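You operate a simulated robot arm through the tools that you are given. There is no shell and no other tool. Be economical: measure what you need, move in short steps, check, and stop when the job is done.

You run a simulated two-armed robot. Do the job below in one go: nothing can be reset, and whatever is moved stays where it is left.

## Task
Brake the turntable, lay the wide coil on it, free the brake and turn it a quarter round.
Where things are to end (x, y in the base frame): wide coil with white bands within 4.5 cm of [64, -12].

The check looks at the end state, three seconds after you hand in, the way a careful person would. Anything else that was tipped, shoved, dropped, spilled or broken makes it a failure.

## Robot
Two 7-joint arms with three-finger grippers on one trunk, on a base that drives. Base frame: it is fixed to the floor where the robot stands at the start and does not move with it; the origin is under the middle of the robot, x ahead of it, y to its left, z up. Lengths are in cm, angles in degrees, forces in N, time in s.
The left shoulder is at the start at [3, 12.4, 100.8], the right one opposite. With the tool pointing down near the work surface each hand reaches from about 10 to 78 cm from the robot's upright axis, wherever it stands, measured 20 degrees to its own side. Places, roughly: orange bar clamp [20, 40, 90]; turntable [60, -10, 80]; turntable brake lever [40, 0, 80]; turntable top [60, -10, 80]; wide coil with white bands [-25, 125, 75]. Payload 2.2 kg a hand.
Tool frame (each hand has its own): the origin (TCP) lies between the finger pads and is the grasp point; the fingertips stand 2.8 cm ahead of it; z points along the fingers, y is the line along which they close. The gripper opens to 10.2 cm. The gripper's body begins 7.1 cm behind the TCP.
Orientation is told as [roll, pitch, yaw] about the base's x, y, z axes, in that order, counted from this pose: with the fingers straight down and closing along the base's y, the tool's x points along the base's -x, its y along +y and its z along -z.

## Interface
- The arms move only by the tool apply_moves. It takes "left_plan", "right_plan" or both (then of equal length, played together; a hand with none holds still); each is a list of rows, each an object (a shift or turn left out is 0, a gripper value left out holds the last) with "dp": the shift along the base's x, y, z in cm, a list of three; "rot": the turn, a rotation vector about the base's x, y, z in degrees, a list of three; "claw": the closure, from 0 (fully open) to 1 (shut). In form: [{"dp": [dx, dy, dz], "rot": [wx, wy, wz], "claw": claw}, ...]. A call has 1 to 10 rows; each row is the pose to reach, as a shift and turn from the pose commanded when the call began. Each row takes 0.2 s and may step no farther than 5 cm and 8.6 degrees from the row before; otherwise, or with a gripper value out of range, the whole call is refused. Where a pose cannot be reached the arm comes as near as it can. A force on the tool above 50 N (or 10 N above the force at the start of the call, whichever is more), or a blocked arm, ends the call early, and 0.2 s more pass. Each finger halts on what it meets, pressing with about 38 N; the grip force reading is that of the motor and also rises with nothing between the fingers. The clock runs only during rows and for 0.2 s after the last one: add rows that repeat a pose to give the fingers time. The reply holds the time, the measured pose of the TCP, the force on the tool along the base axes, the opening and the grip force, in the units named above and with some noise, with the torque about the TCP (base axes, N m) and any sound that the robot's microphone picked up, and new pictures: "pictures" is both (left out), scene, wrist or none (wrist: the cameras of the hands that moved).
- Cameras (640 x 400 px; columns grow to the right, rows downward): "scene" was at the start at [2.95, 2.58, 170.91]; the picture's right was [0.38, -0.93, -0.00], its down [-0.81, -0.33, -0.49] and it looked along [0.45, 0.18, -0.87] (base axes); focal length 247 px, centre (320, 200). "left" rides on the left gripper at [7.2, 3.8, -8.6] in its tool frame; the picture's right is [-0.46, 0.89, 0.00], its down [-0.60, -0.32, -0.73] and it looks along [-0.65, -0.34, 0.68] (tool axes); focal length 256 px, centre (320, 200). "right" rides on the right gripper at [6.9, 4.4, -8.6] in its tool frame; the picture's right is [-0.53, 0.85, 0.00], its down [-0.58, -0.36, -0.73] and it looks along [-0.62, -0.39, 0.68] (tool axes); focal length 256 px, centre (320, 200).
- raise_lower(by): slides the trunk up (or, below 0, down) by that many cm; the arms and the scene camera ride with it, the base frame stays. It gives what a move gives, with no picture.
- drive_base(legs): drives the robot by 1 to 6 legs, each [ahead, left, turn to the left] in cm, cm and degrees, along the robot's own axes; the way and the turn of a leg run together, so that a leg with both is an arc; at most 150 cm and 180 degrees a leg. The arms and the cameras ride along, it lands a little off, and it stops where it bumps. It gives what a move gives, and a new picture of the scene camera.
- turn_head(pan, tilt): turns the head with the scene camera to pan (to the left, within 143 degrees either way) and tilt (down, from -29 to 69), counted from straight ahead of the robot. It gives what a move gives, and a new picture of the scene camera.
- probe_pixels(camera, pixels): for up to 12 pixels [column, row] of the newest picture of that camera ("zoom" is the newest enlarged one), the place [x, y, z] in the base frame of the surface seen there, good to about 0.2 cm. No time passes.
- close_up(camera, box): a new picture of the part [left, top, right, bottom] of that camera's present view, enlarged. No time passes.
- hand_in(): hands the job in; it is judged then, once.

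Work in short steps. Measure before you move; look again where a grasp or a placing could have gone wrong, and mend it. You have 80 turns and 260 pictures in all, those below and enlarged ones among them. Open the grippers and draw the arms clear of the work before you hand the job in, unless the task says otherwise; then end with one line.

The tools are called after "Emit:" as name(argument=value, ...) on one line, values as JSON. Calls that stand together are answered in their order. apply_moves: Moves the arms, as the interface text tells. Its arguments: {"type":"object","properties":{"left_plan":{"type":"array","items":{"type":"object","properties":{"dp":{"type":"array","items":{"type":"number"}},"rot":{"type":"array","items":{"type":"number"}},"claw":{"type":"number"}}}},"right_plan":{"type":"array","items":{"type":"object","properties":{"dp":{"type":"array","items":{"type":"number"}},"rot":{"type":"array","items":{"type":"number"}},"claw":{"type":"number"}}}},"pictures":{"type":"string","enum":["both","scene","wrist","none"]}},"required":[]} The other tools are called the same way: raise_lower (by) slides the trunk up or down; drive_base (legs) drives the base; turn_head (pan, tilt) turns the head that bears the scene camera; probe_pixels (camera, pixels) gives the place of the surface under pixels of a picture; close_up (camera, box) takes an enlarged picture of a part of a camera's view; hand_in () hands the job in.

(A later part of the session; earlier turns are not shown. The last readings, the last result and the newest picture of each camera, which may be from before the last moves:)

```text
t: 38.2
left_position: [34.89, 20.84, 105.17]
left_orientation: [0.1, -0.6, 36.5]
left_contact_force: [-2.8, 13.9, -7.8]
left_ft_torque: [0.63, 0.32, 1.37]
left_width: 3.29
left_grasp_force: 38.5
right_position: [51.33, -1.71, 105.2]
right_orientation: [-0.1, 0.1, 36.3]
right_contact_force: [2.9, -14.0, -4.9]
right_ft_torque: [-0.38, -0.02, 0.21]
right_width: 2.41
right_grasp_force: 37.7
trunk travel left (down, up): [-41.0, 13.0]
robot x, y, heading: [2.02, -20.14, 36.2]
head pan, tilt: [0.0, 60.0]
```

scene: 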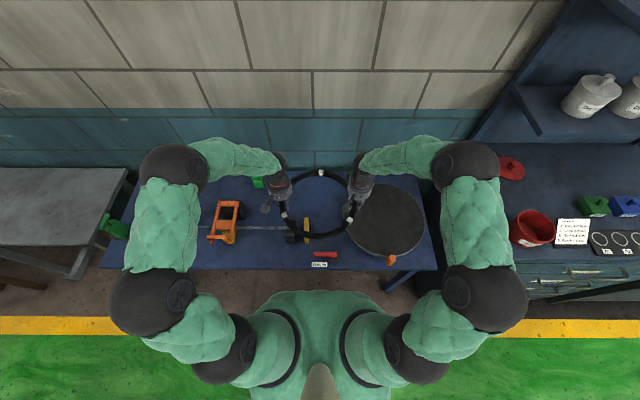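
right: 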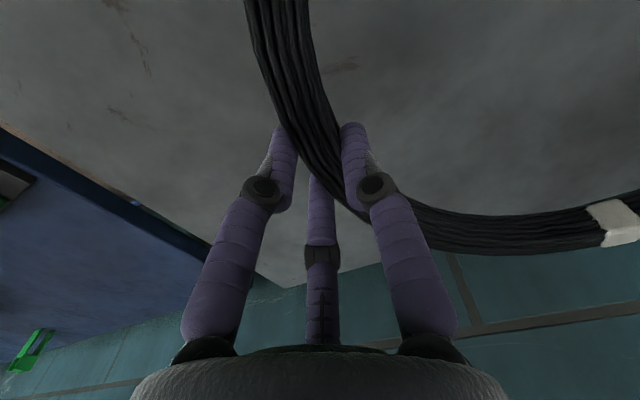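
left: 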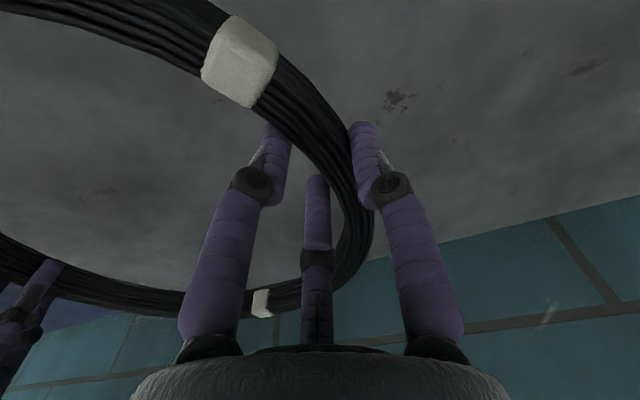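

The coil hangs level over the bench; the turntable is at (385,222) and the lever still shows brake on. I probe the cabinet's front corner and the current ring for the final approach.

Emit:
probe_pixels(camera="scene", pixels=[[525, 268], [535, 300], [445, 255], [430, 268], [320, 173], [349, 220], [284, 216], [388, 222], [391, 259], [460, 180], [560, 265]])

Emit:
close_up(camera="scene", box=[260, 160, 460, 285])

```text
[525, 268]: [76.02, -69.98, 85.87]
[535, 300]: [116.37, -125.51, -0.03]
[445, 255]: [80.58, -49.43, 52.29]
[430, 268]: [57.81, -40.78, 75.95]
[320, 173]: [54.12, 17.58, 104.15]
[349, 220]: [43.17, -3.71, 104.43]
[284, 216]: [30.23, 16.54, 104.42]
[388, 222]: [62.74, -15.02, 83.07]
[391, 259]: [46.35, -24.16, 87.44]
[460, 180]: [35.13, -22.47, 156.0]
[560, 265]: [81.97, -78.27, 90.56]
```

```text
3.20 times, centred on (360, 222) of scene
```

zoom: 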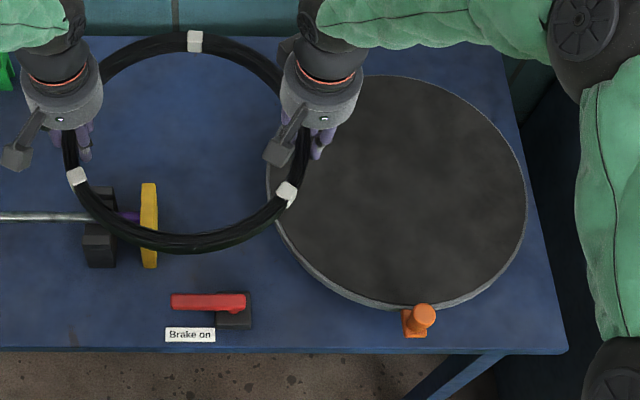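

The cabinet front (wall distance ~19.5) does not stand out more than needed. Ring centre is [42.45,10.05], so I drive 4.3 ahead and 30.5 right to bring it over [64,-12].

Emit:
drive_base(legs=[[0, -30.5, 0], [4.3, 0, 0]])

Emit:
close_up(camera="scene", box=[240, 150, 400, 280])

```text
t: 40.7
left_position: [56.13, -1.07, 105.21]
left_orientation: [0.1, -0.7, 36.7]
left_contact_force: [3.7, 5.9, -8.9]
left_ft_torque: [0.63, 0.06, 1.72]
left_width: 3.24
left_grasp_force: 37.6
right_position: [72.45, -23.47, 105.1]
right_orientation: [0.0, 0.3, 36.6]
right_contact_force: [-3.7, -5.9, -5.5]
right_ft_torque: [-0.38, 0.28, 0.13]
right_width: 2.39
right_grasp_force: 37.8
trunk travel left (down, up): [-41.0, 13.0]
robot x, y, heading: [23.87, -42.47, 36.4]
head pan, tilt: [0.0, 60.0]
```

scene: 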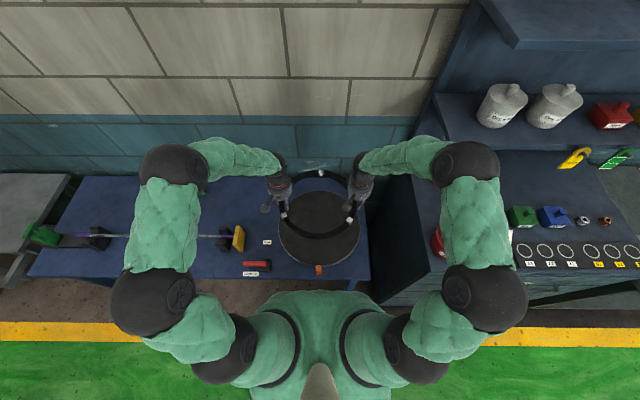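

```text
3.08 times, centred on (320, 215) of scene
```

zoom: 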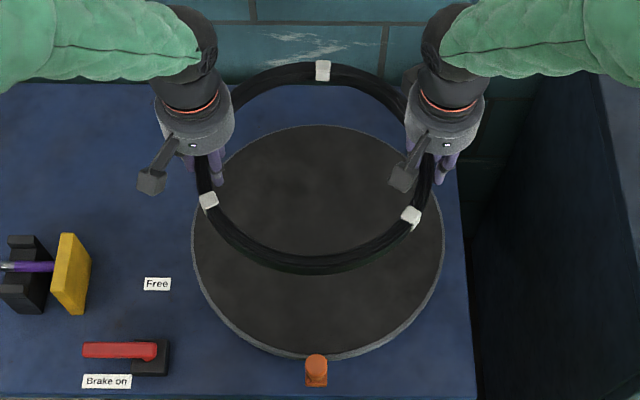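

I probe the bands for the exact ring centre, the turntable rim, and the right elbow against the cabinet's shelf.

Emit:
probe_pixels(camera="zoom", pixels=[[322, 70], [411, 216], [208, 201], [320, 127], [318, 353], [194, 235], [442, 235], [316, 358]])

Emit:
probe_pixels(camera="scene", pixels=[[470, 165], [475, 140], [485, 300], [470, 225], [440, 130], [480, 30], [437, 245], [415, 180]])

```text
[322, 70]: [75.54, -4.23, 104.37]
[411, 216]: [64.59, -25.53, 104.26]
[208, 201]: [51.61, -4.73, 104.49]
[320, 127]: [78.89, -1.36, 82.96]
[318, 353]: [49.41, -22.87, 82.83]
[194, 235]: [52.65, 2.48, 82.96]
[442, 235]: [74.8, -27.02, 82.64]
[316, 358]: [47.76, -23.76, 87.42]
```

```text
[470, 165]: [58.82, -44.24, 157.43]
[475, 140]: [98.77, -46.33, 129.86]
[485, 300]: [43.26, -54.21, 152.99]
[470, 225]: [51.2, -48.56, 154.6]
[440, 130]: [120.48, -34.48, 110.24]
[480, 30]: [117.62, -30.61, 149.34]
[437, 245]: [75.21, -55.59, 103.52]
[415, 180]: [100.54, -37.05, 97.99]
```

Ring centre ≈[63.9,-11.7] versus turntable centre [64,-12.1]: aligned. I lower the trunk by 16 cm, leaving 3 cm to go.

Emit:
raise_lower(by=-16)

Emit:
apply_moves(left_plan=[{"dp": [0, -0.3, -1]}, {"dp": [0, -0.3, -2]}, {"dp": [0, -0.3, -2.7]}, {"dp": [0, -0.3, -3.0]}, {"dp": [0, -0.3, -3.0]}], right_plan=[{"dp": [0, -0.3, -1]}, {"dp": [0, -0.3, -2]}, {"dp": [0, -0.3, -2.7]}, {"dp": [0, -0.3, -3.0]}, {"dp": [0, -0.3, -3.0]}])

Emit:
close_up(camera="scene", box=[240, 150, 400, 280])

```text
t: 42.6
left_position: [56.19, -1.02, 89.24]
left_orientation: [-0.1, -0.8, 36.8]
left_contact_force: [5.3, 3.8, -8.1]
left_ft_torque: [0.66, -0.07, 1.6]
left_width: 3.25
left_grasp_force: 38.0
right_position: [72.54, -23.51, 89.17]
right_orientation: [0.0, 0.1, 36.6]
right_contact_force: [-4.0, -3.4, -4.1]
right_ft_torque: [-0.34, 0.43, 0.0]
right_width: 2.4
right_grasp_force: 37.9
trunk travel left (down, up): [-25.0, 29.0]
robot x, y, heading: [24.12, -42.35, 36.6]
head pan, tilt: [0.0, 60.0]
```

```text
t: 43.8
left_position: [56.03, -1.39, 86.19]
left_orientation: [-0.1, -0.7, 36.8]
left_contact_force: [3.8, 8.0, -6.6]
left_ft_torque: [0.98, -0.4, 1.57]
left_width: 3.23
left_grasp_force: 37.5
right_position: [72.54, -23.83, 86.21]
right_orientation: [0.0, 0.0, 36.5]
right_contact_force: [-2.2, -8.6, 3.0]
right_ft_torque: [-0.04, -0.25, 0.18]
right_width: 2.42
right_grasp_force: 38.1
trunk travel left (down, up): [-25.0, 29.0]
robot x, y, heading: [23.59, -42.55, 36.5]
head pan, tilt: [0.0, 60.0]
```

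scene: 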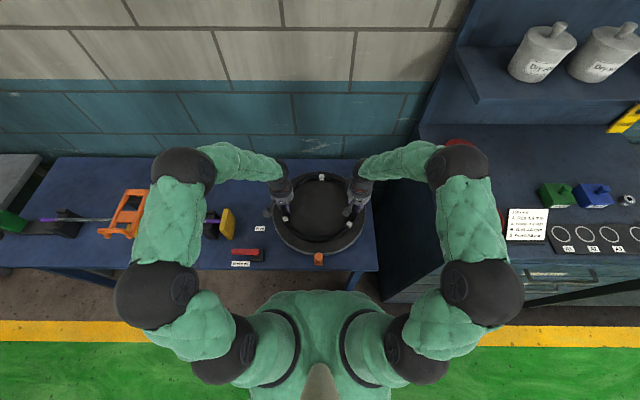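
right: 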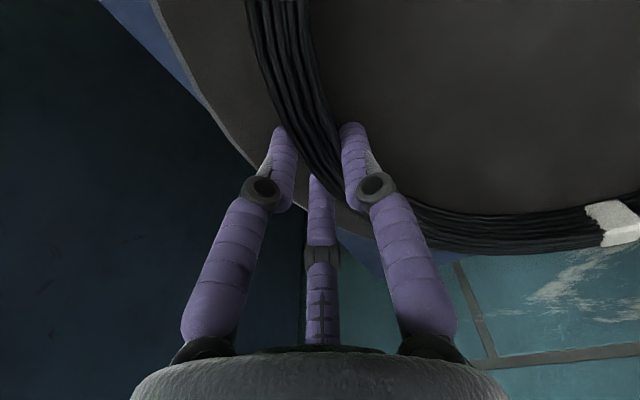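
left: 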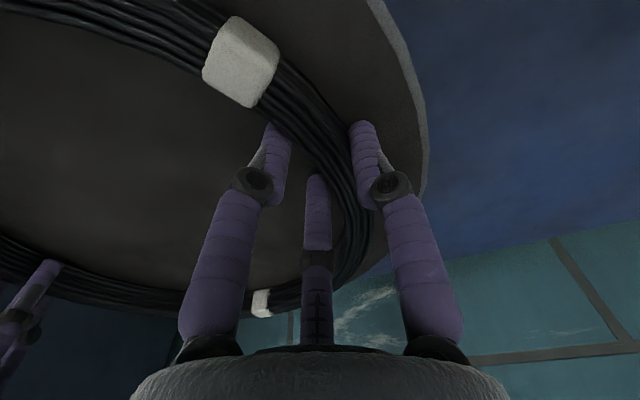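

```text
3.08 times, centred on (320, 215) of scene
```

zoom: 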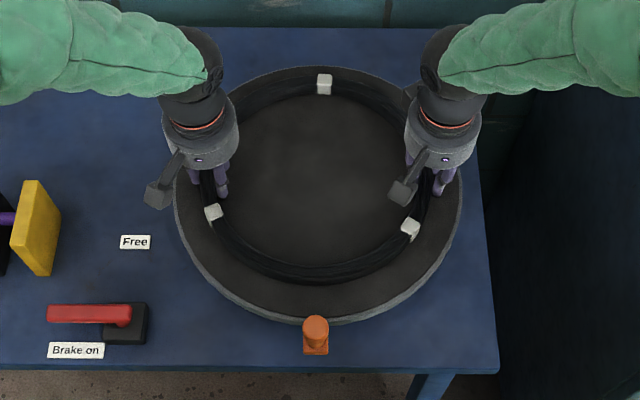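

The right side bears weight, the left perhaps not fully. I check band-top heights (should be about 85.5).

Emit:
probe_pixels(camera="zoom", pixels=[[324, 80], [410, 226], [213, 210], [320, 180], [320, 268]])

Emit:
apply_moves(left_plan=[{"dp": [0, 0, -0.2]}, {"dp": [0, 0, -0.3]}], right_plan=[{"dp": [0, 0, 0]}, {"dp": [0, 0, 0]}], pictures="none")

```text
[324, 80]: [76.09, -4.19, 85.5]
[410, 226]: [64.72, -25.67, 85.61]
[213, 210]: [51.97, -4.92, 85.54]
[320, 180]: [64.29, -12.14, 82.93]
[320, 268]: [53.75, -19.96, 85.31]
```

```text
t: 44.4
left_position: [56.03, -1.49, 86.16]
left_orientation: [0.1, -1.0, 36.8]
left_contact_force: [-5.1, 3.0, 32.7]
left_ft_torque: [-0.35, 1.13, 1.14]
left_width: 3.25
left_grasp_force: 38.3
right_position: [72.48, -23.95, 86.17]
right_orientation: [0.0, 0.0, 36.5]
right_contact_force: [5.1, -5.7, -7.2]
right_ft_torque: [-0.33, -0.09, -0.45]
right_width: 2.41
right_grasp_force: 38.1
trunk travel left (down, up): [-25.0, 29.0]
robot x, y, heading: [23.85, -42.66, 36.4]
head pan, tilt: [0.0, 60.0]
```

Both sides now rest on the turntable (left pressing 33 N up). I open both grippers to 7 cm and rise straight up.

Emit:
apply_moves(left_plan=[{"dp": [0, 0, 0.3], "claw": 0.6}, {"dp": [0, 0, 0.3], "claw": 0.4}, {"dp": [0, 0, 0.3], "claw": 0.3}, {"dp": [0, 0, 0.3], "claw": 0.3}, {"dp": [0, 0, 3], "claw": 0.3}, {"dp": [0, 0, 7], "claw": 0.3}, {"dp": [0, 0, 12], "claw": 0.3}, {"dp": [0, 0, 16], "claw": 0.3}], right_plan=[{"dp": [0, 0, 0.2], "claw": 0.6}, {"dp": [0, 0, 0.2], "claw": 0.4}, {"dp": [0, 0, 0.2], "claw": 0.3}, {"dp": [0, 0, 0.2], "claw": 0.3}, {"dp": [0, 0, 3], "claw": 0.3}, {"dp": [0, 0, 7], "claw": 0.3}, {"dp": [0, 0, 12], "claw": 0.3}, {"dp": [0, 0, 16], "claw": 0.3}])

Emit:
close_up(camera="scene", box=[240, 150, 400, 280])

```text
t: 46.2
left_position: [55.89, -1.39, 101.99]
left_orientation: [0.0, -0.7, 36.7]
left_contact_force: [0.1, 0.1, 0.1]
left_ft_torque: [0.02, 0.0, -0.02]
left_width: 7.15
left_grasp_force: 0.1
right_position: [72.32, -23.83, 102.16]
right_orientation: [0.1, 0.1, 36.6]
right_contact_force: [0.5, 1.0, -0.3]
right_ft_torque: [0.01, 0.0, 0.01]
right_width: 7.15
right_grasp_force: 0.0
trunk travel left (down, up): [-25.0, 29.0]
robot x, y, heading: [23.75, -42.12, 36.8]
head pan, tilt: [0.0, 60.0]
```

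scene: 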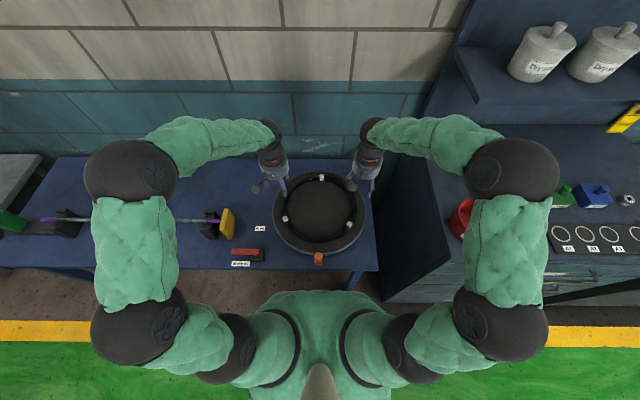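
right: 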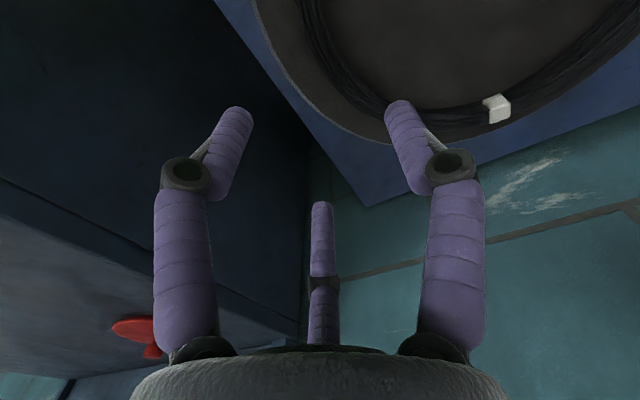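
left: 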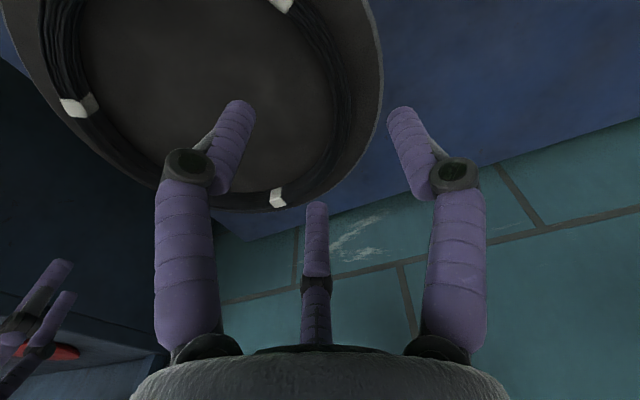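

```text
3.08 times, centred on (320, 215) of scene
```

zoom: 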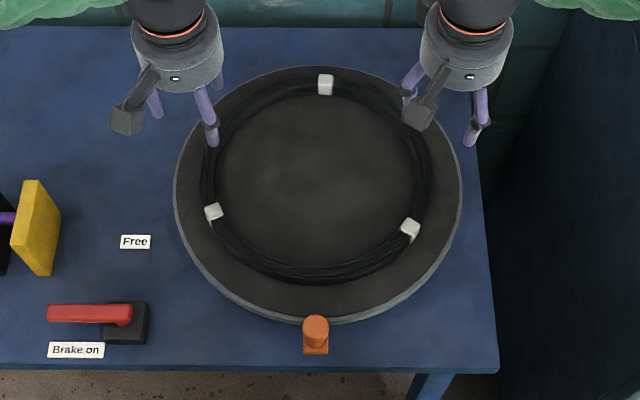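

The coil sits flat, centred at about [64.4,-11.7]. Next: free the brake. I probe the lever as it stands now.

Emit:
probe_pixels(camera="zoom", pixels=[[52, 312], [90, 312], [125, 312], [75, 350], [136, 242], [315, 325], [315, 350], [306, 342]])

Emit:
apply_moves(left_plan=[{"dp": [-4.4, 0.4, 0], "claw": 1}, {"dp": [-8.8, 0.8, 0], "claw": 1}, {"dp": [-13.2, 1.2, 0], "claw": 1}, {"dp": [-17.6, 1.7, 0], "claw": 1}, {"dp": [-22, 2.1, 0], "claw": 1}, {"dp": [-26.4, 2.6, -2], "claw": 1}, {"dp": [-26.4, 2.6, -6], "claw": 1}, {"dp": [-26.4, 2.6, -10], "claw": 1}, {"dp": [-26.4, 2.6, -12], "claw": 1}])

Emit:
close_up(camera="scene", box=[180, 200, 340, 300])

```text
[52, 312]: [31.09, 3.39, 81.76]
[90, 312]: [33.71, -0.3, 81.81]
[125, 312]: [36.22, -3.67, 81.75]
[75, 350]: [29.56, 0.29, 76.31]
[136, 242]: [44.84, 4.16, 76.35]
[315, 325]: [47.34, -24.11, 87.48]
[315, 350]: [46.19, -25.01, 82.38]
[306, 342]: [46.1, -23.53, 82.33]
```

```text
t: 48.2
left_position: [29.7, 1.25, 89.83]
left_orientation: [0.2, -0.8, 36.8]
left_contact_force: [-0.5, 0.0, 0.7]
left_ft_torque: [-0.01, 0.0, 0.01]
left_width: 0.18
left_grasp_force: 31.4
right_position: [72.41, -23.91, 102.22]
right_orientation: [0.0, 0.1, 36.6]
right_contact_force: [0.3, 0.2, -0.2]
right_ft_torque: [0.01, 0.02, -0.02]
right_width: 7.19
right_grasp_force: 0.0
trunk travel left (down, up): [-25.0, 29.0]
robot x, y, heading: [23.87, -42.17, 36.8]
head pan, tilt: [0.0, 60.0]
```

scene: 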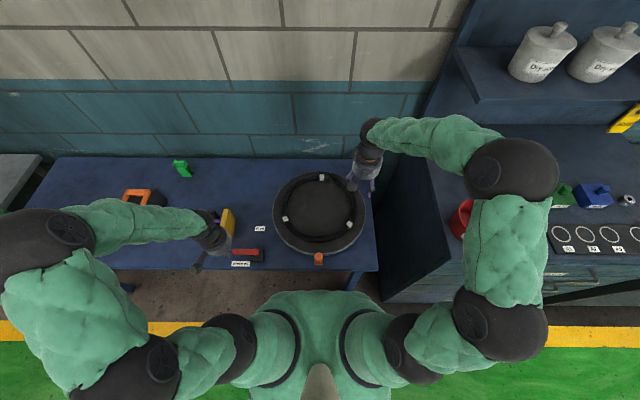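
left: 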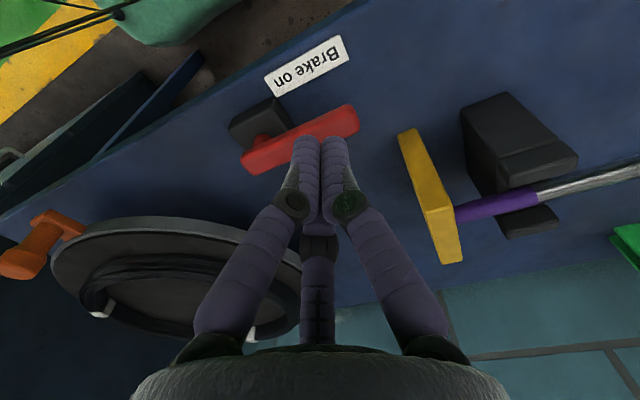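

```text
4.00 times, centred on (260, 250) of scene
```

zoom: 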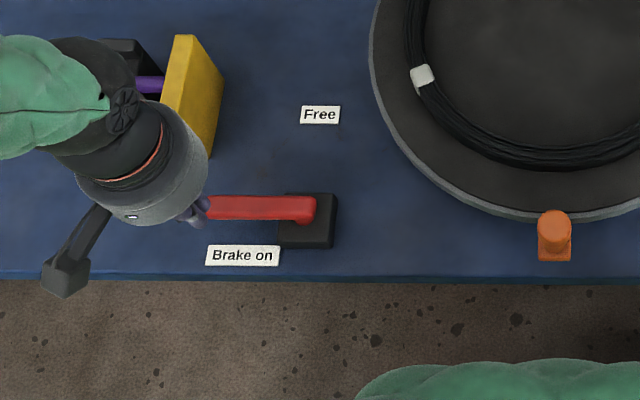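

The fingers stand just in front of the lever. I shift 0.6 cm outward, go down to TCP z 82.6 and push the lever clockwise.

Emit:
apply_moves(left_plan=[{"dp": [-0.5, -0.4, -2.5]}, {"dp": [-0.5, -0.4, -5]}, {"dp": [-0.5, -0.4, -7.2]}, {"dp": [0.4, 0.05, -7.2]}, {"dp": [1.5, 1.1, -7.2]}, {"dp": [2.65, 2.0, -7.2]}, {"dp": [4.0, 2.5, -7.2]}, {"dp": [5.4, 2.7, -7.2]}, {"dp": [5.4, 2.7, -7.2]}])

Emit:
close_up(camera="scene", box=[180, 200, 340, 300])

```text
t: 50.2
left_position: [35.07, 3.91, 82.75]
left_orientation: [0.0, -0.7, 36.9]
left_contact_force: [-0.2, -0.6, -0.4]
left_ft_torque: [0.03, -0.01, -0.01]
left_width: 0.2
left_grasp_force: 31.1
right_position: [72.39, -23.82, 102.22]
right_orientation: [0.0, 0.2, 36.6]
right_contact_force: [1.3, -0.5, 0.4]
right_ft_torque: [-0.02, 0.02, 0.01]
right_width: 7.14
right_grasp_force: 0.1
trunk travel left (down, up): [-25.0, 29.0]
robot x, y, heading: [23.68, -42.01, 36.3]
head pan, tilt: [0.0, 60.0]
```

scene: 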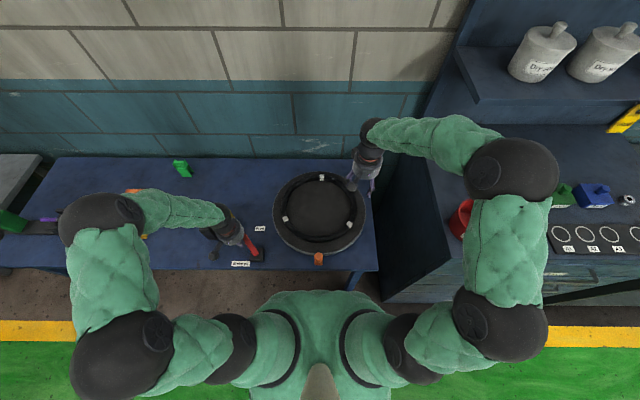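
left: 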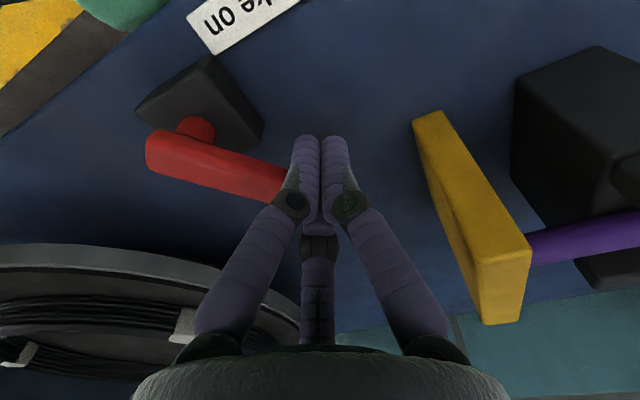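

```text
4.00 times, centred on (260, 250) of scene
```

zoom: 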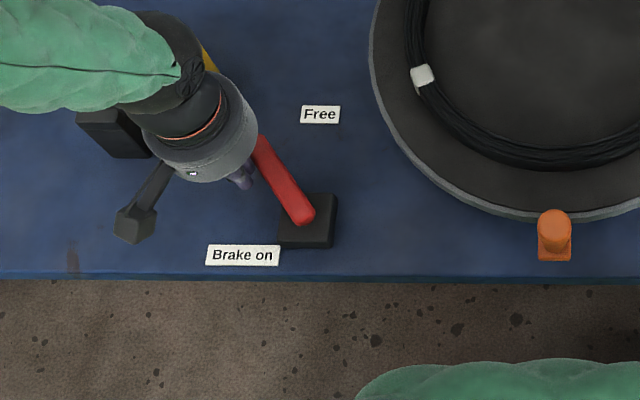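

The lever is about half over. I continue the arc to the "Free" end, expecting the stop.

Emit:
apply_moves(left_plan=[{"dp": [1.4, 0.0, 0]}, {"dp": [2.7, -0.5, 0]}, {"dp": [3.7, -1.0, 0]}, {"dp": [4.5, -1.6, 0]}, {"dp": [5.0, -2.1, 0]}, {"dp": [5.4, -2.6, 0]}], pictures="wrist")

Emit:
close_up(camera="scene", box=[180, 200, 340, 300])

```text
t: 51.5
left_position: [39.43, 2.31, 82.76]
left_orientation: [0.7, -0.4, 37.0]
left_contact_force: [-19.5, 17.9, -4.9]
left_ft_torque: [0.09, 0.45, -0.22]
left_width: 0.21
left_grasp_force: 31.6
right_position: [72.38, -23.55, 102.14]
right_orientation: [0.0, 0.1, 36.7]
right_contact_force: [-0.3, -0.3, -0.4]
right_ft_torque: [0.01, 0.03, 0.0]
right_width: 7.11
right_grasp_force: 0.1
trunk travel left (down, up): [-25.0, 29.0]
robot x, y, heading: [23.86, -42.08, 36.6]
head pan, tilt: [0.0, 60.0]
stopped in row 6 (left hand): the force on the tool passed its limit at 58 N (the readings are from after the stop); the commanded pose is now the measured one
```

left: 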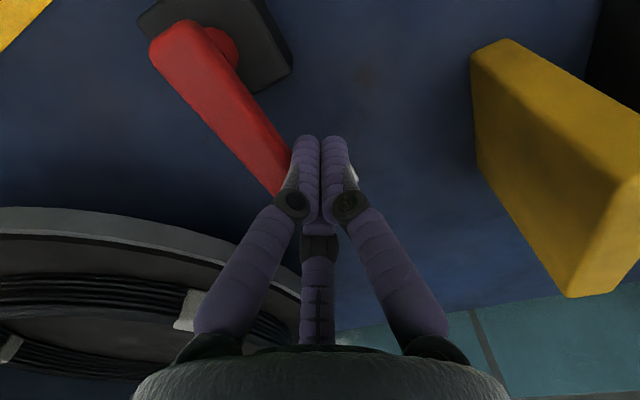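

```text
4.00 times, centred on (260, 250) of scene
```

zoom: 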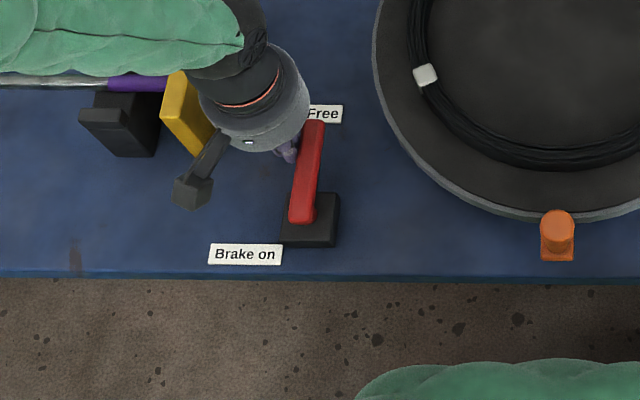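

The lever is back at its stop at "Free". I back off, lift, open the left hand and carry it above the orange handle near [46.9,-24].

Emit:
apply_moves(left_plan=[{"dp": [-0.8, 1.2, 0]}, {"dp": [-1.0, 1.5, 4]}, {"dp": [-1.0, 1.5, 9]}, {"dp": [-1.0, 1.5, 13.5], "claw": 0.3}, {"dp": [0.5, -2.5, 14.5], "claw": 0.3}, {"dp": [2, -7, 14.5], "claw": 0.3}, {"dp": [3.3, -11.7, 14.5], "claw": 0.3}, {"dp": [4.6, -16.4, 14.5], "claw": 0.3}, {"dp": [6, -21.1, 14.5], "claw": 0.3}, {"dp": [7.4, -25.6, 14.5], "claw": 0.3}])

Emit:
close_up(camera="scene", box=[220, 160, 400, 290])

```text
t: 53.7
left_position: [47.07, -23.63, 97.37]
left_orientation: [0.5, -0.6, 36.9]
left_contact_force: [0.8, -0.3, -0.7]
left_ft_torque: [0.0, 0.01, 0.0]
left_width: 7.15
left_grasp_force: 0.0
right_position: [72.37, -23.83, 102.08]
right_orientation: [-0.1, -0.1, 36.6]
right_contact_force: [0.2, -0.1, 0.1]
right_ft_torque: [0.08, 0.0, 0.02]
right_width: 7.15
right_grasp_force: 0.1
trunk travel left (down, up): [-25.0, 29.0]
robot x, y, heading: [24.06, -42.45, 36.8]
head pan, tilt: [0.0, 60.0]
```

scene: 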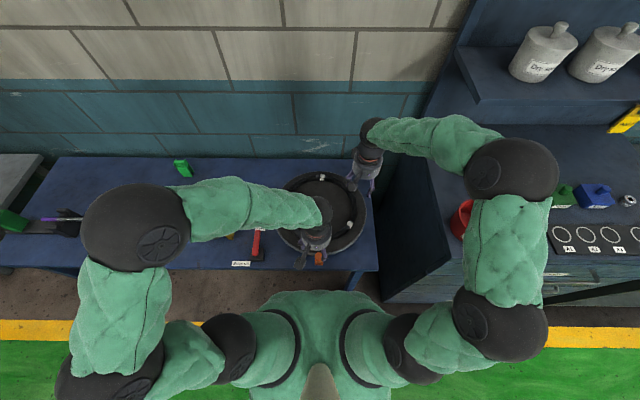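
left: 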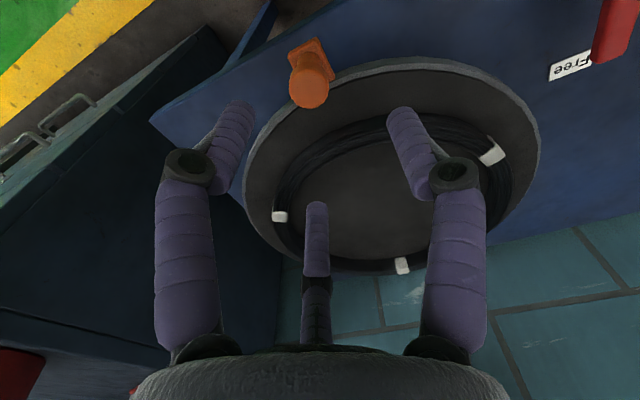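

```text
3.08 times, centred on (310, 225) of scene
```

zoom: 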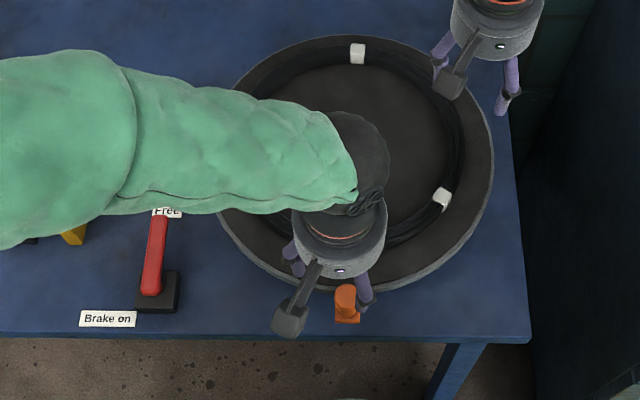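

The knob is visible in the left wrist camera at (310,85); I probe it for its centre.

Emit:
probe_pixels(camera="left", pixels=[[309, 90], [293, 85], [327, 82], [310, 78], [309, 103], [310, 68], [304, 55], [322, 45], [296, 50]])

Emit:
close_up(camera="left", box=[250, 20, 370, 120])

```text
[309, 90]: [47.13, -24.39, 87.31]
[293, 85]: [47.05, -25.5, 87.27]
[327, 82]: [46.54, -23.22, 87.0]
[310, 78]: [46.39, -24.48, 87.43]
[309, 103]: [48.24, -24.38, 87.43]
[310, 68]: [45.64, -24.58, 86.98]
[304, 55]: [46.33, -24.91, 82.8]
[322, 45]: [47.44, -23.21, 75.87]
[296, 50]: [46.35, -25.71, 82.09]
```

```text
4.00 times, centred on (310, 70) of left
```

zoom: 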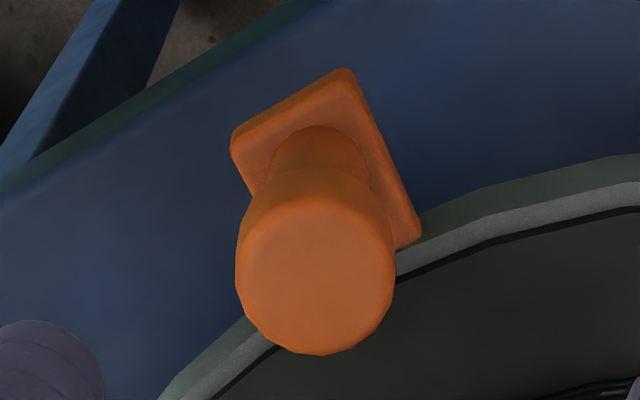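

Knob centre [46.95,-24.35], about 2.6 cm wide, top at 87.4. I narrow the hand to 5.5 cm, centre it, descend so the tips reach z ≈84, and close.

Emit:
apply_moves(left_plan=[{"dp": [-0.1, -0.7, -2], "claw": 0.46}, {"dp": [-0.1, -0.7, -5], "claw": 0.46}, {"dp": [-0.1, -0.7, -8], "claw": 0.46}, {"dp": [-0.1, -0.7, -10.5], "claw": 0.46}, {"dp": [-0.1, -0.7, -10.5], "claw": 0.6}, {"dp": [-0.1, -0.7, -10.5], "claw": 0.75}, {"dp": [-0.1, -0.7, -10.5], "claw": 0.9}, {"dp": [-0.1, -0.7, -10.5], "claw": 0.9}])

```text
t: 55.5
left_position: [47.16, -24.22, 86.82]
left_orientation: [0.2, -0.7, 36.9]
left_contact_force: [12.9, 1.6, 2.0]
left_ft_torque: [-0.04, -0.32, 0.16]
left_width: 2.99
left_grasp_force: 15.4
right_position: [72.48, -23.67, 102.11]
right_orientation: [0.0, 0.1, 36.7]
right_contact_force: [0.8, 0.6, -0.5]
right_ft_torque: [0.0, 0.03, 0.01]
right_width: 7.15
right_grasp_force: 0.1
trunk travel left (down, up): [-25.0, 29.0]
robot x, y, heading: [23.81, -42.04, 36.8]
head pan, tilt: [0.0, 60.0]
```

scene: 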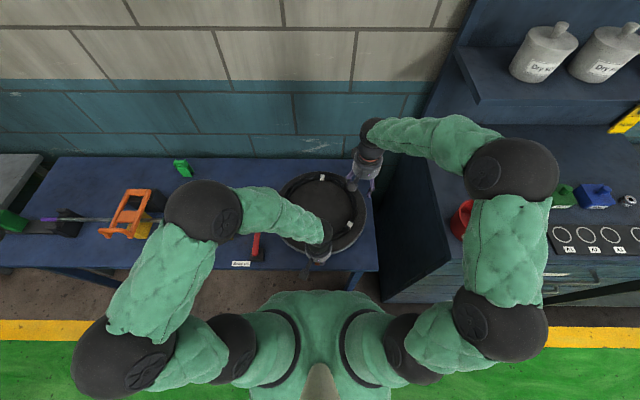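
left: 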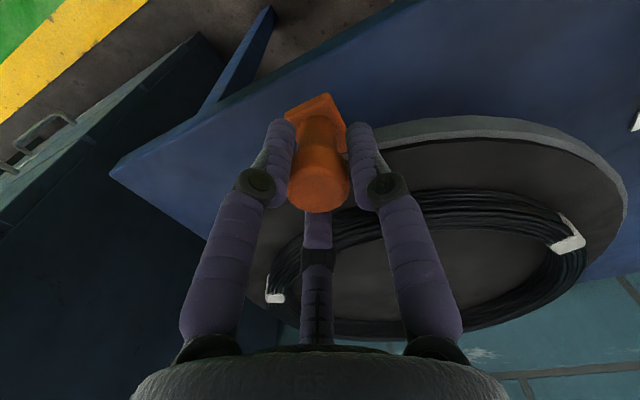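

The knob is held (3.0 cm). I turn clockwise about [64,-12.1], with the wrist turning along, first by 22.5° as a test.

Emit:
apply_moves(left_plan=[{"dp": [-0.77, 1.14, 0], "rot": [0, 0, -3.75]}, {"dp": [-1.45, 2.32, 0], "rot": [0, 0, -7.5]}, {"dp": [-2.05, 3.56, 0], "rot": [0, 0, -11.25]}, {"dp": [-2.59, 4.82, 0], "rot": [0, 0, -15]}, {"dp": [-3.03, 6.12, 0], "rot": [0, 0, -18.75]}, {"dp": [-3.39, 7.44, 0], "rot": [0, 0, -22.5]}, {"dp": [-3.39, 7.44, 0], "rot": [0, 0, -22.5]}])

Emit:
close_up(camera="scene", box=[220, 160, 400, 290])

```text
t: 57.1
left_position: [43.55, -16.8, 86.76]
left_orientation: [0.5, -0.5, 14.4]
left_contact_force: [-0.3, -0.4, 0.6]
left_ft_torque: [0.01, -0.02, 0.01]
left_width: 1.01
left_grasp_force: 0.1
right_position: [72.31, -23.66, 102.09]
right_orientation: [0.0, 0.1, 36.6]
right_contact_force: [0.0, 0.2, -0.6]
right_ft_torque: [-0.02, 0.0, 0.0]
right_width: 7.15
right_grasp_force: 0.2
trunk travel left (down, up): [-25.0, 29.0]
robot x, y, heading: [23.94, -41.97, 36.6]
head pan, tilt: [0.0, 60.0]
```

scene: 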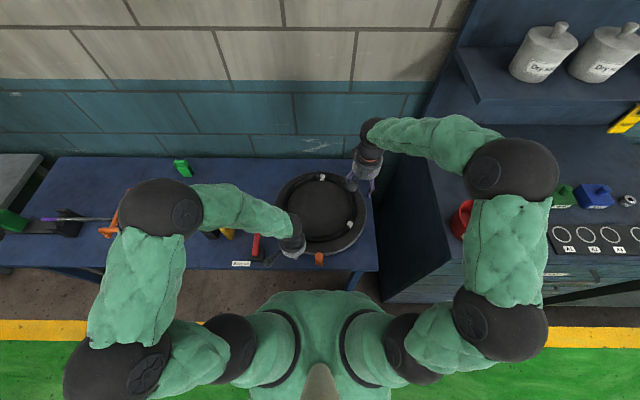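
left: 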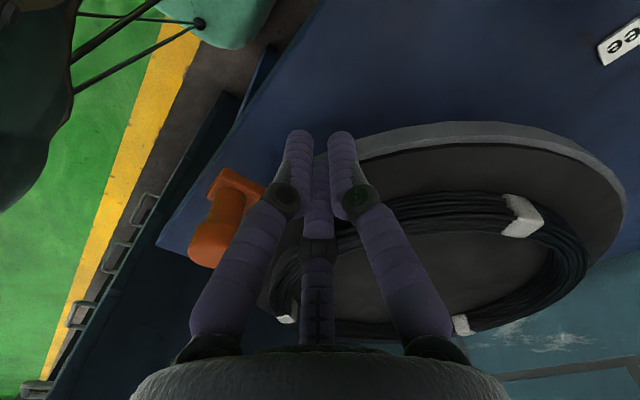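

```text
3.08 times, centred on (310, 225) of scene
```

zoom: 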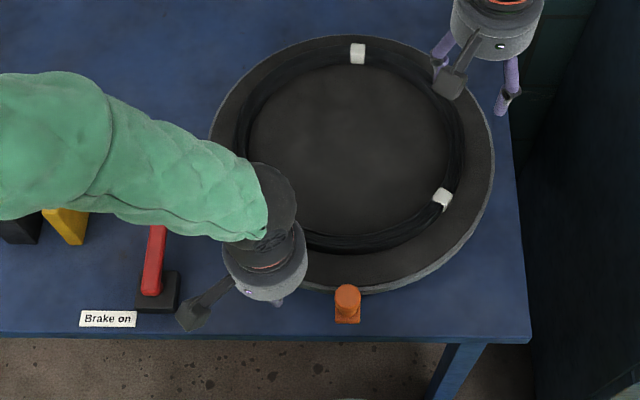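

The hand slipped off; the knob did not move (zoom (347,300)). I lift the hand away and check whether the lever is truly at its free position.

Emit:
apply_moves(left_plan=[{"dp": [-1, 0, 3], "claw": 1}, {"dp": [-1, 0, 8], "claw": 1}, {"dp": [-1, 0, 13], "claw": 1}, {"dp": [3, -4, 13], "rot": [0, 0, 7], "claw": 1}, {"dp": [7, -7, 14], "rot": [0, 0, 14], "claw": 1}, {"dp": [10, -10, 14], "rot": [0, 0, 22], "claw": 1}, {"dp": [10, -10, 14], "rot": [0, 0, 22], "claw": 1}], pictures="scene")

Emit:
close_up(camera="scene", box=[220, 160, 400, 290])

Emit:
probe_pixels(camera="zoom", pixels=[[158, 215], [155, 230], [150, 290], [164, 212], [347, 290], [345, 318], [357, 53], [442, 199]])

```text
refused: row 4 steps farther than a row can; nothing moved
```

```text
3.08 times, centred on (310, 225) of scene
```

zoom: 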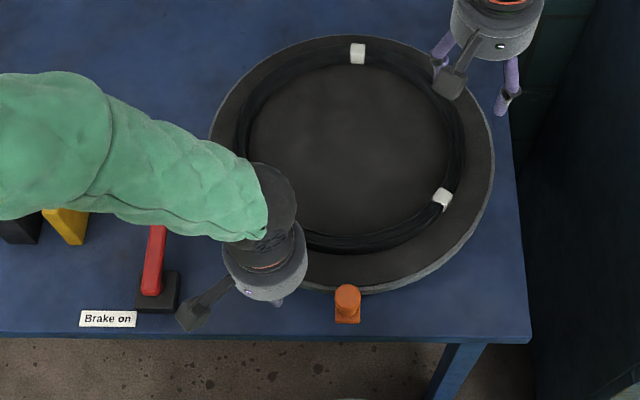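

```text
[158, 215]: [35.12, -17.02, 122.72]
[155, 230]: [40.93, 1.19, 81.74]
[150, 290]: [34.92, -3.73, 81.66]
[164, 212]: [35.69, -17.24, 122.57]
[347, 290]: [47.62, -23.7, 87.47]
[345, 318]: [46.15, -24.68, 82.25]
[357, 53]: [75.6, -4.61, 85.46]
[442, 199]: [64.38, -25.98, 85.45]
```

The lever is truly at Free (34°, same as at the start); my grip (15 N) was just too weak. I'll push instead: lift, go to the knob's right side at [48.9,-27] with the fingers shut, and come down.

Emit:
apply_moves(left_plan=[{"dp": [-0.5, 0, 4], "claw": 1}, {"dp": [-0.5, 0, 8], "claw": 1}, {"dp": [0, -1, 11], "claw": 1}, {"dp": [2.2, -4.5, 11], "claw": 1}, {"dp": [4, -8, 11], "claw": 1}, {"dp": [5.4, -10.2, 8], "claw": 1}, {"dp": [5.4, -10.2, 4], "claw": 1}, {"dp": [5.4, -10.2, -0.6], "claw": 1}, {"dp": [5.4, -10.2, -0.6], "claw": 1}])

Emit:
close_up(camera="scene", box=[220, 160, 400, 290])

```text
t: 59.1
left_position: [48.99, -26.92, 86.27]
left_orientation: [0.5, -0.6, 14.5]
left_contact_force: [3.4, -2.6, 0.4]
left_ft_torque: [0.0, 0.04, -0.04]
left_width: 0.19
left_grasp_force: 31.9
right_position: [72.26, -23.7, 102.2]
right_orientation: [-0.1, 0.1, 36.8]
right_contact_force: [-0.3, -0.3, -0.2]
right_ft_torque: [-0.02, 0.0, 0.02]
right_width: 7.13
right_grasp_force: 0.0
trunk travel left (down, up): [-25.0, 29.0]
robot x, y, heading: [23.49, -41.96, 36.5]
head pan, tilt: [0.0, 60.0]
```

scene: 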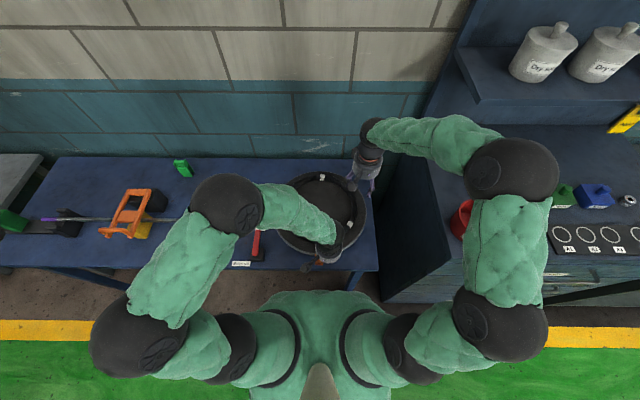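
left: 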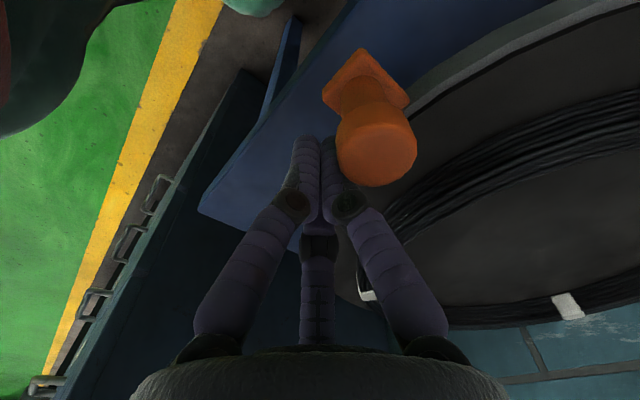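

```text
3.08 times, centred on (310, 225) of scene
```

zoom: 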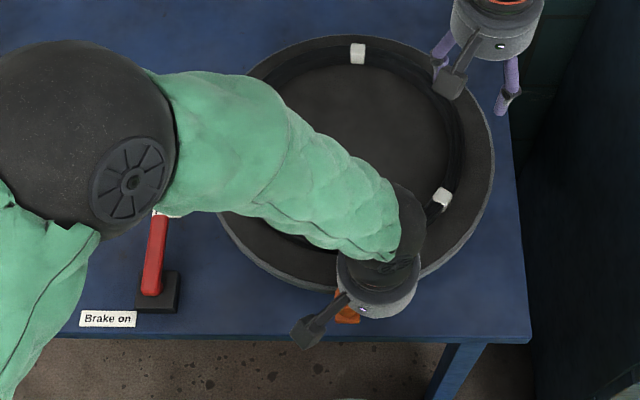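

The fingers touch the knob's right side (about 4 N). I push it along the arc, first 25° in 5° rows.

Emit:
apply_moves(left_plan=[{"dp": [-0.6, 0.7, 0]}, {"dp": [-1.23, 1.37, 0]}, {"dp": [-2.34, 2.83, 0]}, {"dp": [-3.32, 4.39, 0]}, {"dp": [-4.16, 6.02, 0]}, {"dp": [-4.85, 7.73, 0]}, {"dp": [-4.85, 7.73, 0]}])

Emit:
close_up(camera="scene", box=[220, 160, 400, 290])

```text
t: 59.5
left_position: [49.07, -26.74, 86.4]
left_orientation: [-0.4, -1.5, 14.4]
left_contact_force: [13.3, -26.5, -6.2]
left_ft_torque: [0.09, 0.06, -0.01]
left_width: 0.22
left_grasp_force: 31.3
right_position: [72.36, -23.93, 102.27]
right_orientation: [0.0, 0.0, 36.6]
right_contact_force: [-0.5, 1.3, 0.0]
right_ft_torque: [-0.03, -0.01, 0.0]
right_width: 7.15
right_grasp_force: 0.0
trunk travel left (down, up): [-25.0, 29.0]
robot x, y, heading: [23.96, -42.63, 36.8]
head pan, tilt: [0.0, 60.0]
stopped in row 2 (left hand): the force on the tool passed its limit at 60 N (the readings are from after the stop); the commanded pose is now the measured one
```

scene: 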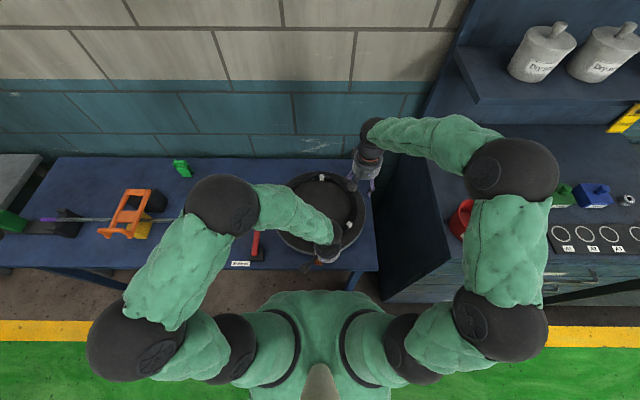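
left: 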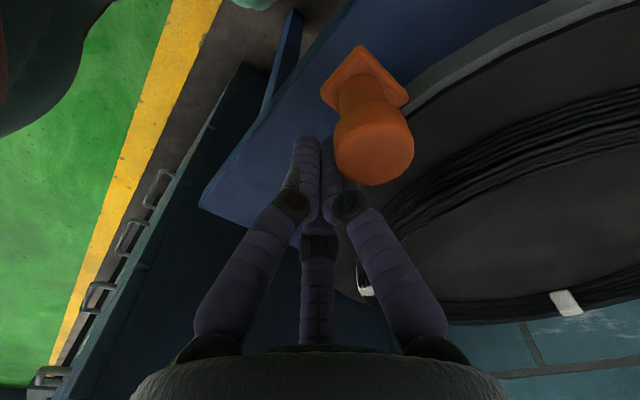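

```text
3.08 times, centred on (310, 225) of scene
```

zoom: 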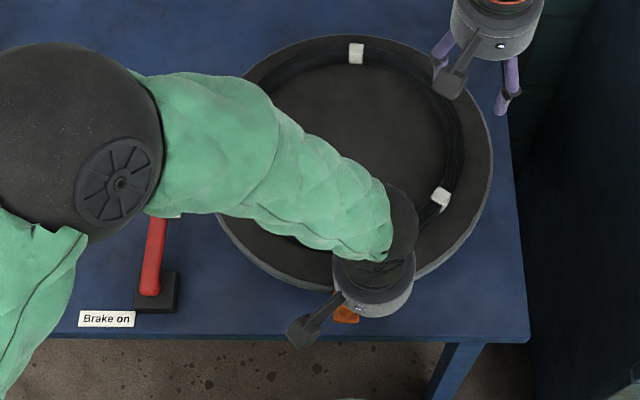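

60 N clockwise does not move it, so clockwise must be against its end stop; I'll try counterclockwise with the right hand. First the left hand backs off, lifts and moves away to the left.

Emit:
apply_moves(left_plan=[{"dp": [0.8, -1.0, 0.3]}, {"dp": [0.8, -1.0, 5]}, {"dp": [0.8, -1.0, 10]}, {"dp": [0.8, -1.0, 14]}, {"dp": [-1, 2, 17]}, {"dp": [-3, 6, 18]}, {"dp": [-5, 10.5, 18]}, {"dp": [-7, 15, 18]}, {"dp": [-9, 19.5, 18]}, {"dp": [-11.2, 23.5, 18]}], pictures="scene")

Emit:
close_up(camera="scene", box=[220, 160, 400, 290])

Emit:
probe_pixels(camera="zoom", pixels=[[347, 292], [347, 302], [345, 318], [357, 53], [442, 199]])

```text
t: 61.7
left_position: [37.64, -2.89, 104.48]
left_orientation: [0.0, -1.3, 14.3]
left_contact_force: [-1.0, 0.5, 0.2]
left_ft_torque: [0.0, 0.02, -0.01]
left_width: 0.23
left_grasp_force: 31.0
right_position: [72.32, -23.77, 102.2]
right_orientation: [0.0, 0.1, 36.7]
right_contact_force: [-0.5, -0.6, 0.3]
right_ft_torque: [0.0, 0.0, 0.01]
right_width: 7.15
right_grasp_force: 0.1
trunk travel left (down, up): [-25.0, 29.0]
robot x, y, heading: [24.06, -42.86, 36.5]
head pan, tilt: [0.0, 60.0]
```

scene: 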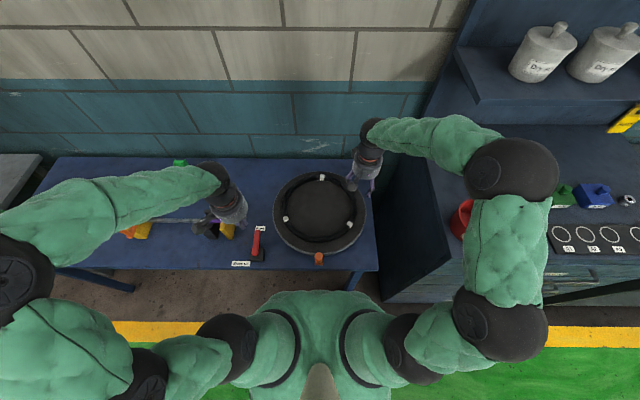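

```text
3.08 times, centred on (310, 225) of scene
```

zoom: 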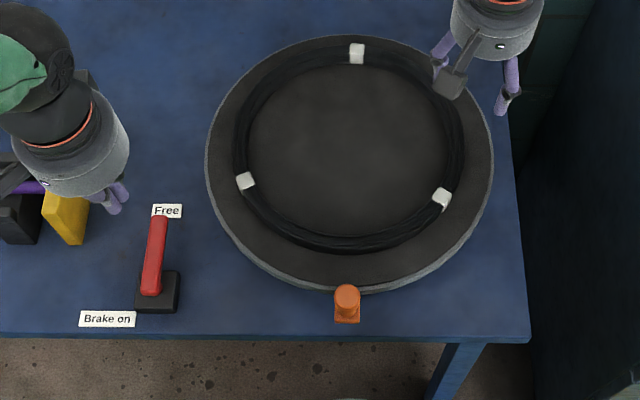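

```text
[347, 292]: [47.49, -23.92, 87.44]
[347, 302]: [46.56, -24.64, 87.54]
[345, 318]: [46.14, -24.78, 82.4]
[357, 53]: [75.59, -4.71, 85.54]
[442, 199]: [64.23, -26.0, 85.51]
```

Knob unmoved at [47.0,-24.3], coil unmoved. I bring the closed right hand to the knob's left side at [45.1,-21.7] and descend.

Emit:
apply_moves(right_plan=[{"dp": [-4.6, 0.3, 1], "claw": 1}, {"dp": [-9.2, 0.7, 1], "claw": 1}, {"dp": [-13.8, 1.0, 1], "claw": 1}, {"dp": [-18.4, 1.4, 1], "claw": 1}, {"dp": [-23, 1.8, 0], "claw": 1}, {"dp": [-27.2, 2.1, -1], "claw": 1}, {"dp": [-27.2, 2.1, -5.5], "claw": 1}, {"dp": [-27.2, 2.1, -10], "claw": 1}, {"dp": [-27.2, 2.1, -13.5], "claw": 1}, {"dp": [-27.2, 2.1, -15.8], "claw": 1}])

Emit:
close_up(camera="scene", box=[220, 160, 400, 290])

```text
t: 63.9
left_position: [37.72, -3.09, 104.41]
left_orientation: [-0.1, -1.2, 14.4]
left_contact_force: [0.2, 0.0, -0.7]
left_ft_torque: [0.0, -0.02, 0.01]
left_width: 0.22
left_grasp_force: 31.4
right_position: [45.14, -21.64, 86.34]
right_orientation: [-0.1, 0.0, 36.6]
right_contact_force: [-0.6, 0.0, -0.6]
right_ft_torque: [0.01, 0.0, 0.01]
right_width: 0.22
right_grasp_force: 31.9
trunk travel left (down, up): [-25.0, 29.0]
robot x, y, heading: [23.76, -42.43, 36.7]
head pan, tilt: [0.0, 60.0]
```

scene: 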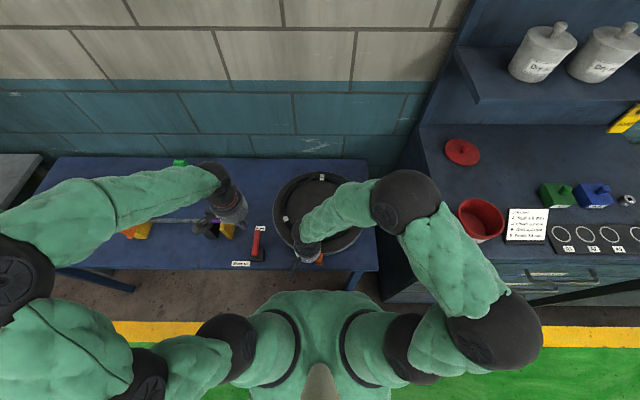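
right: 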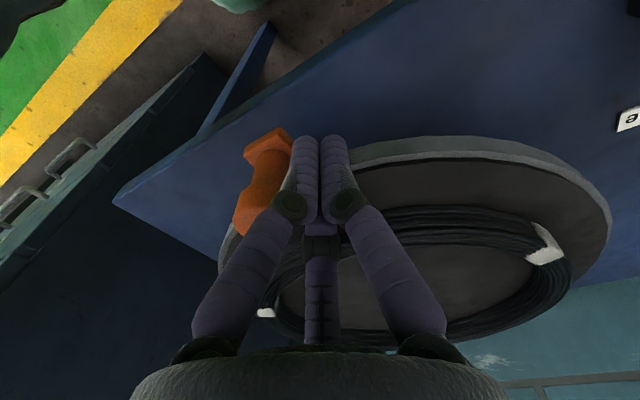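

```text
3.08 times, centred on (310, 225) of scene
```

zoom: 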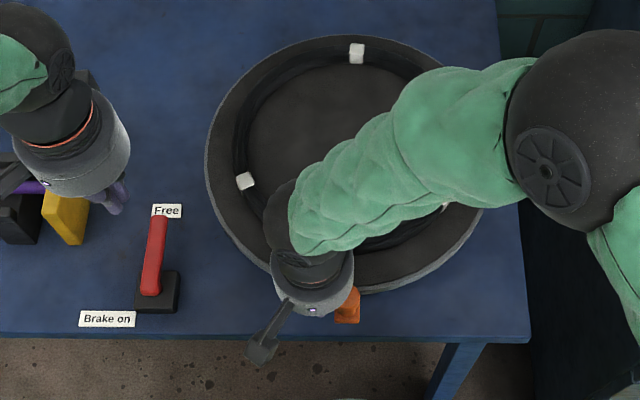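

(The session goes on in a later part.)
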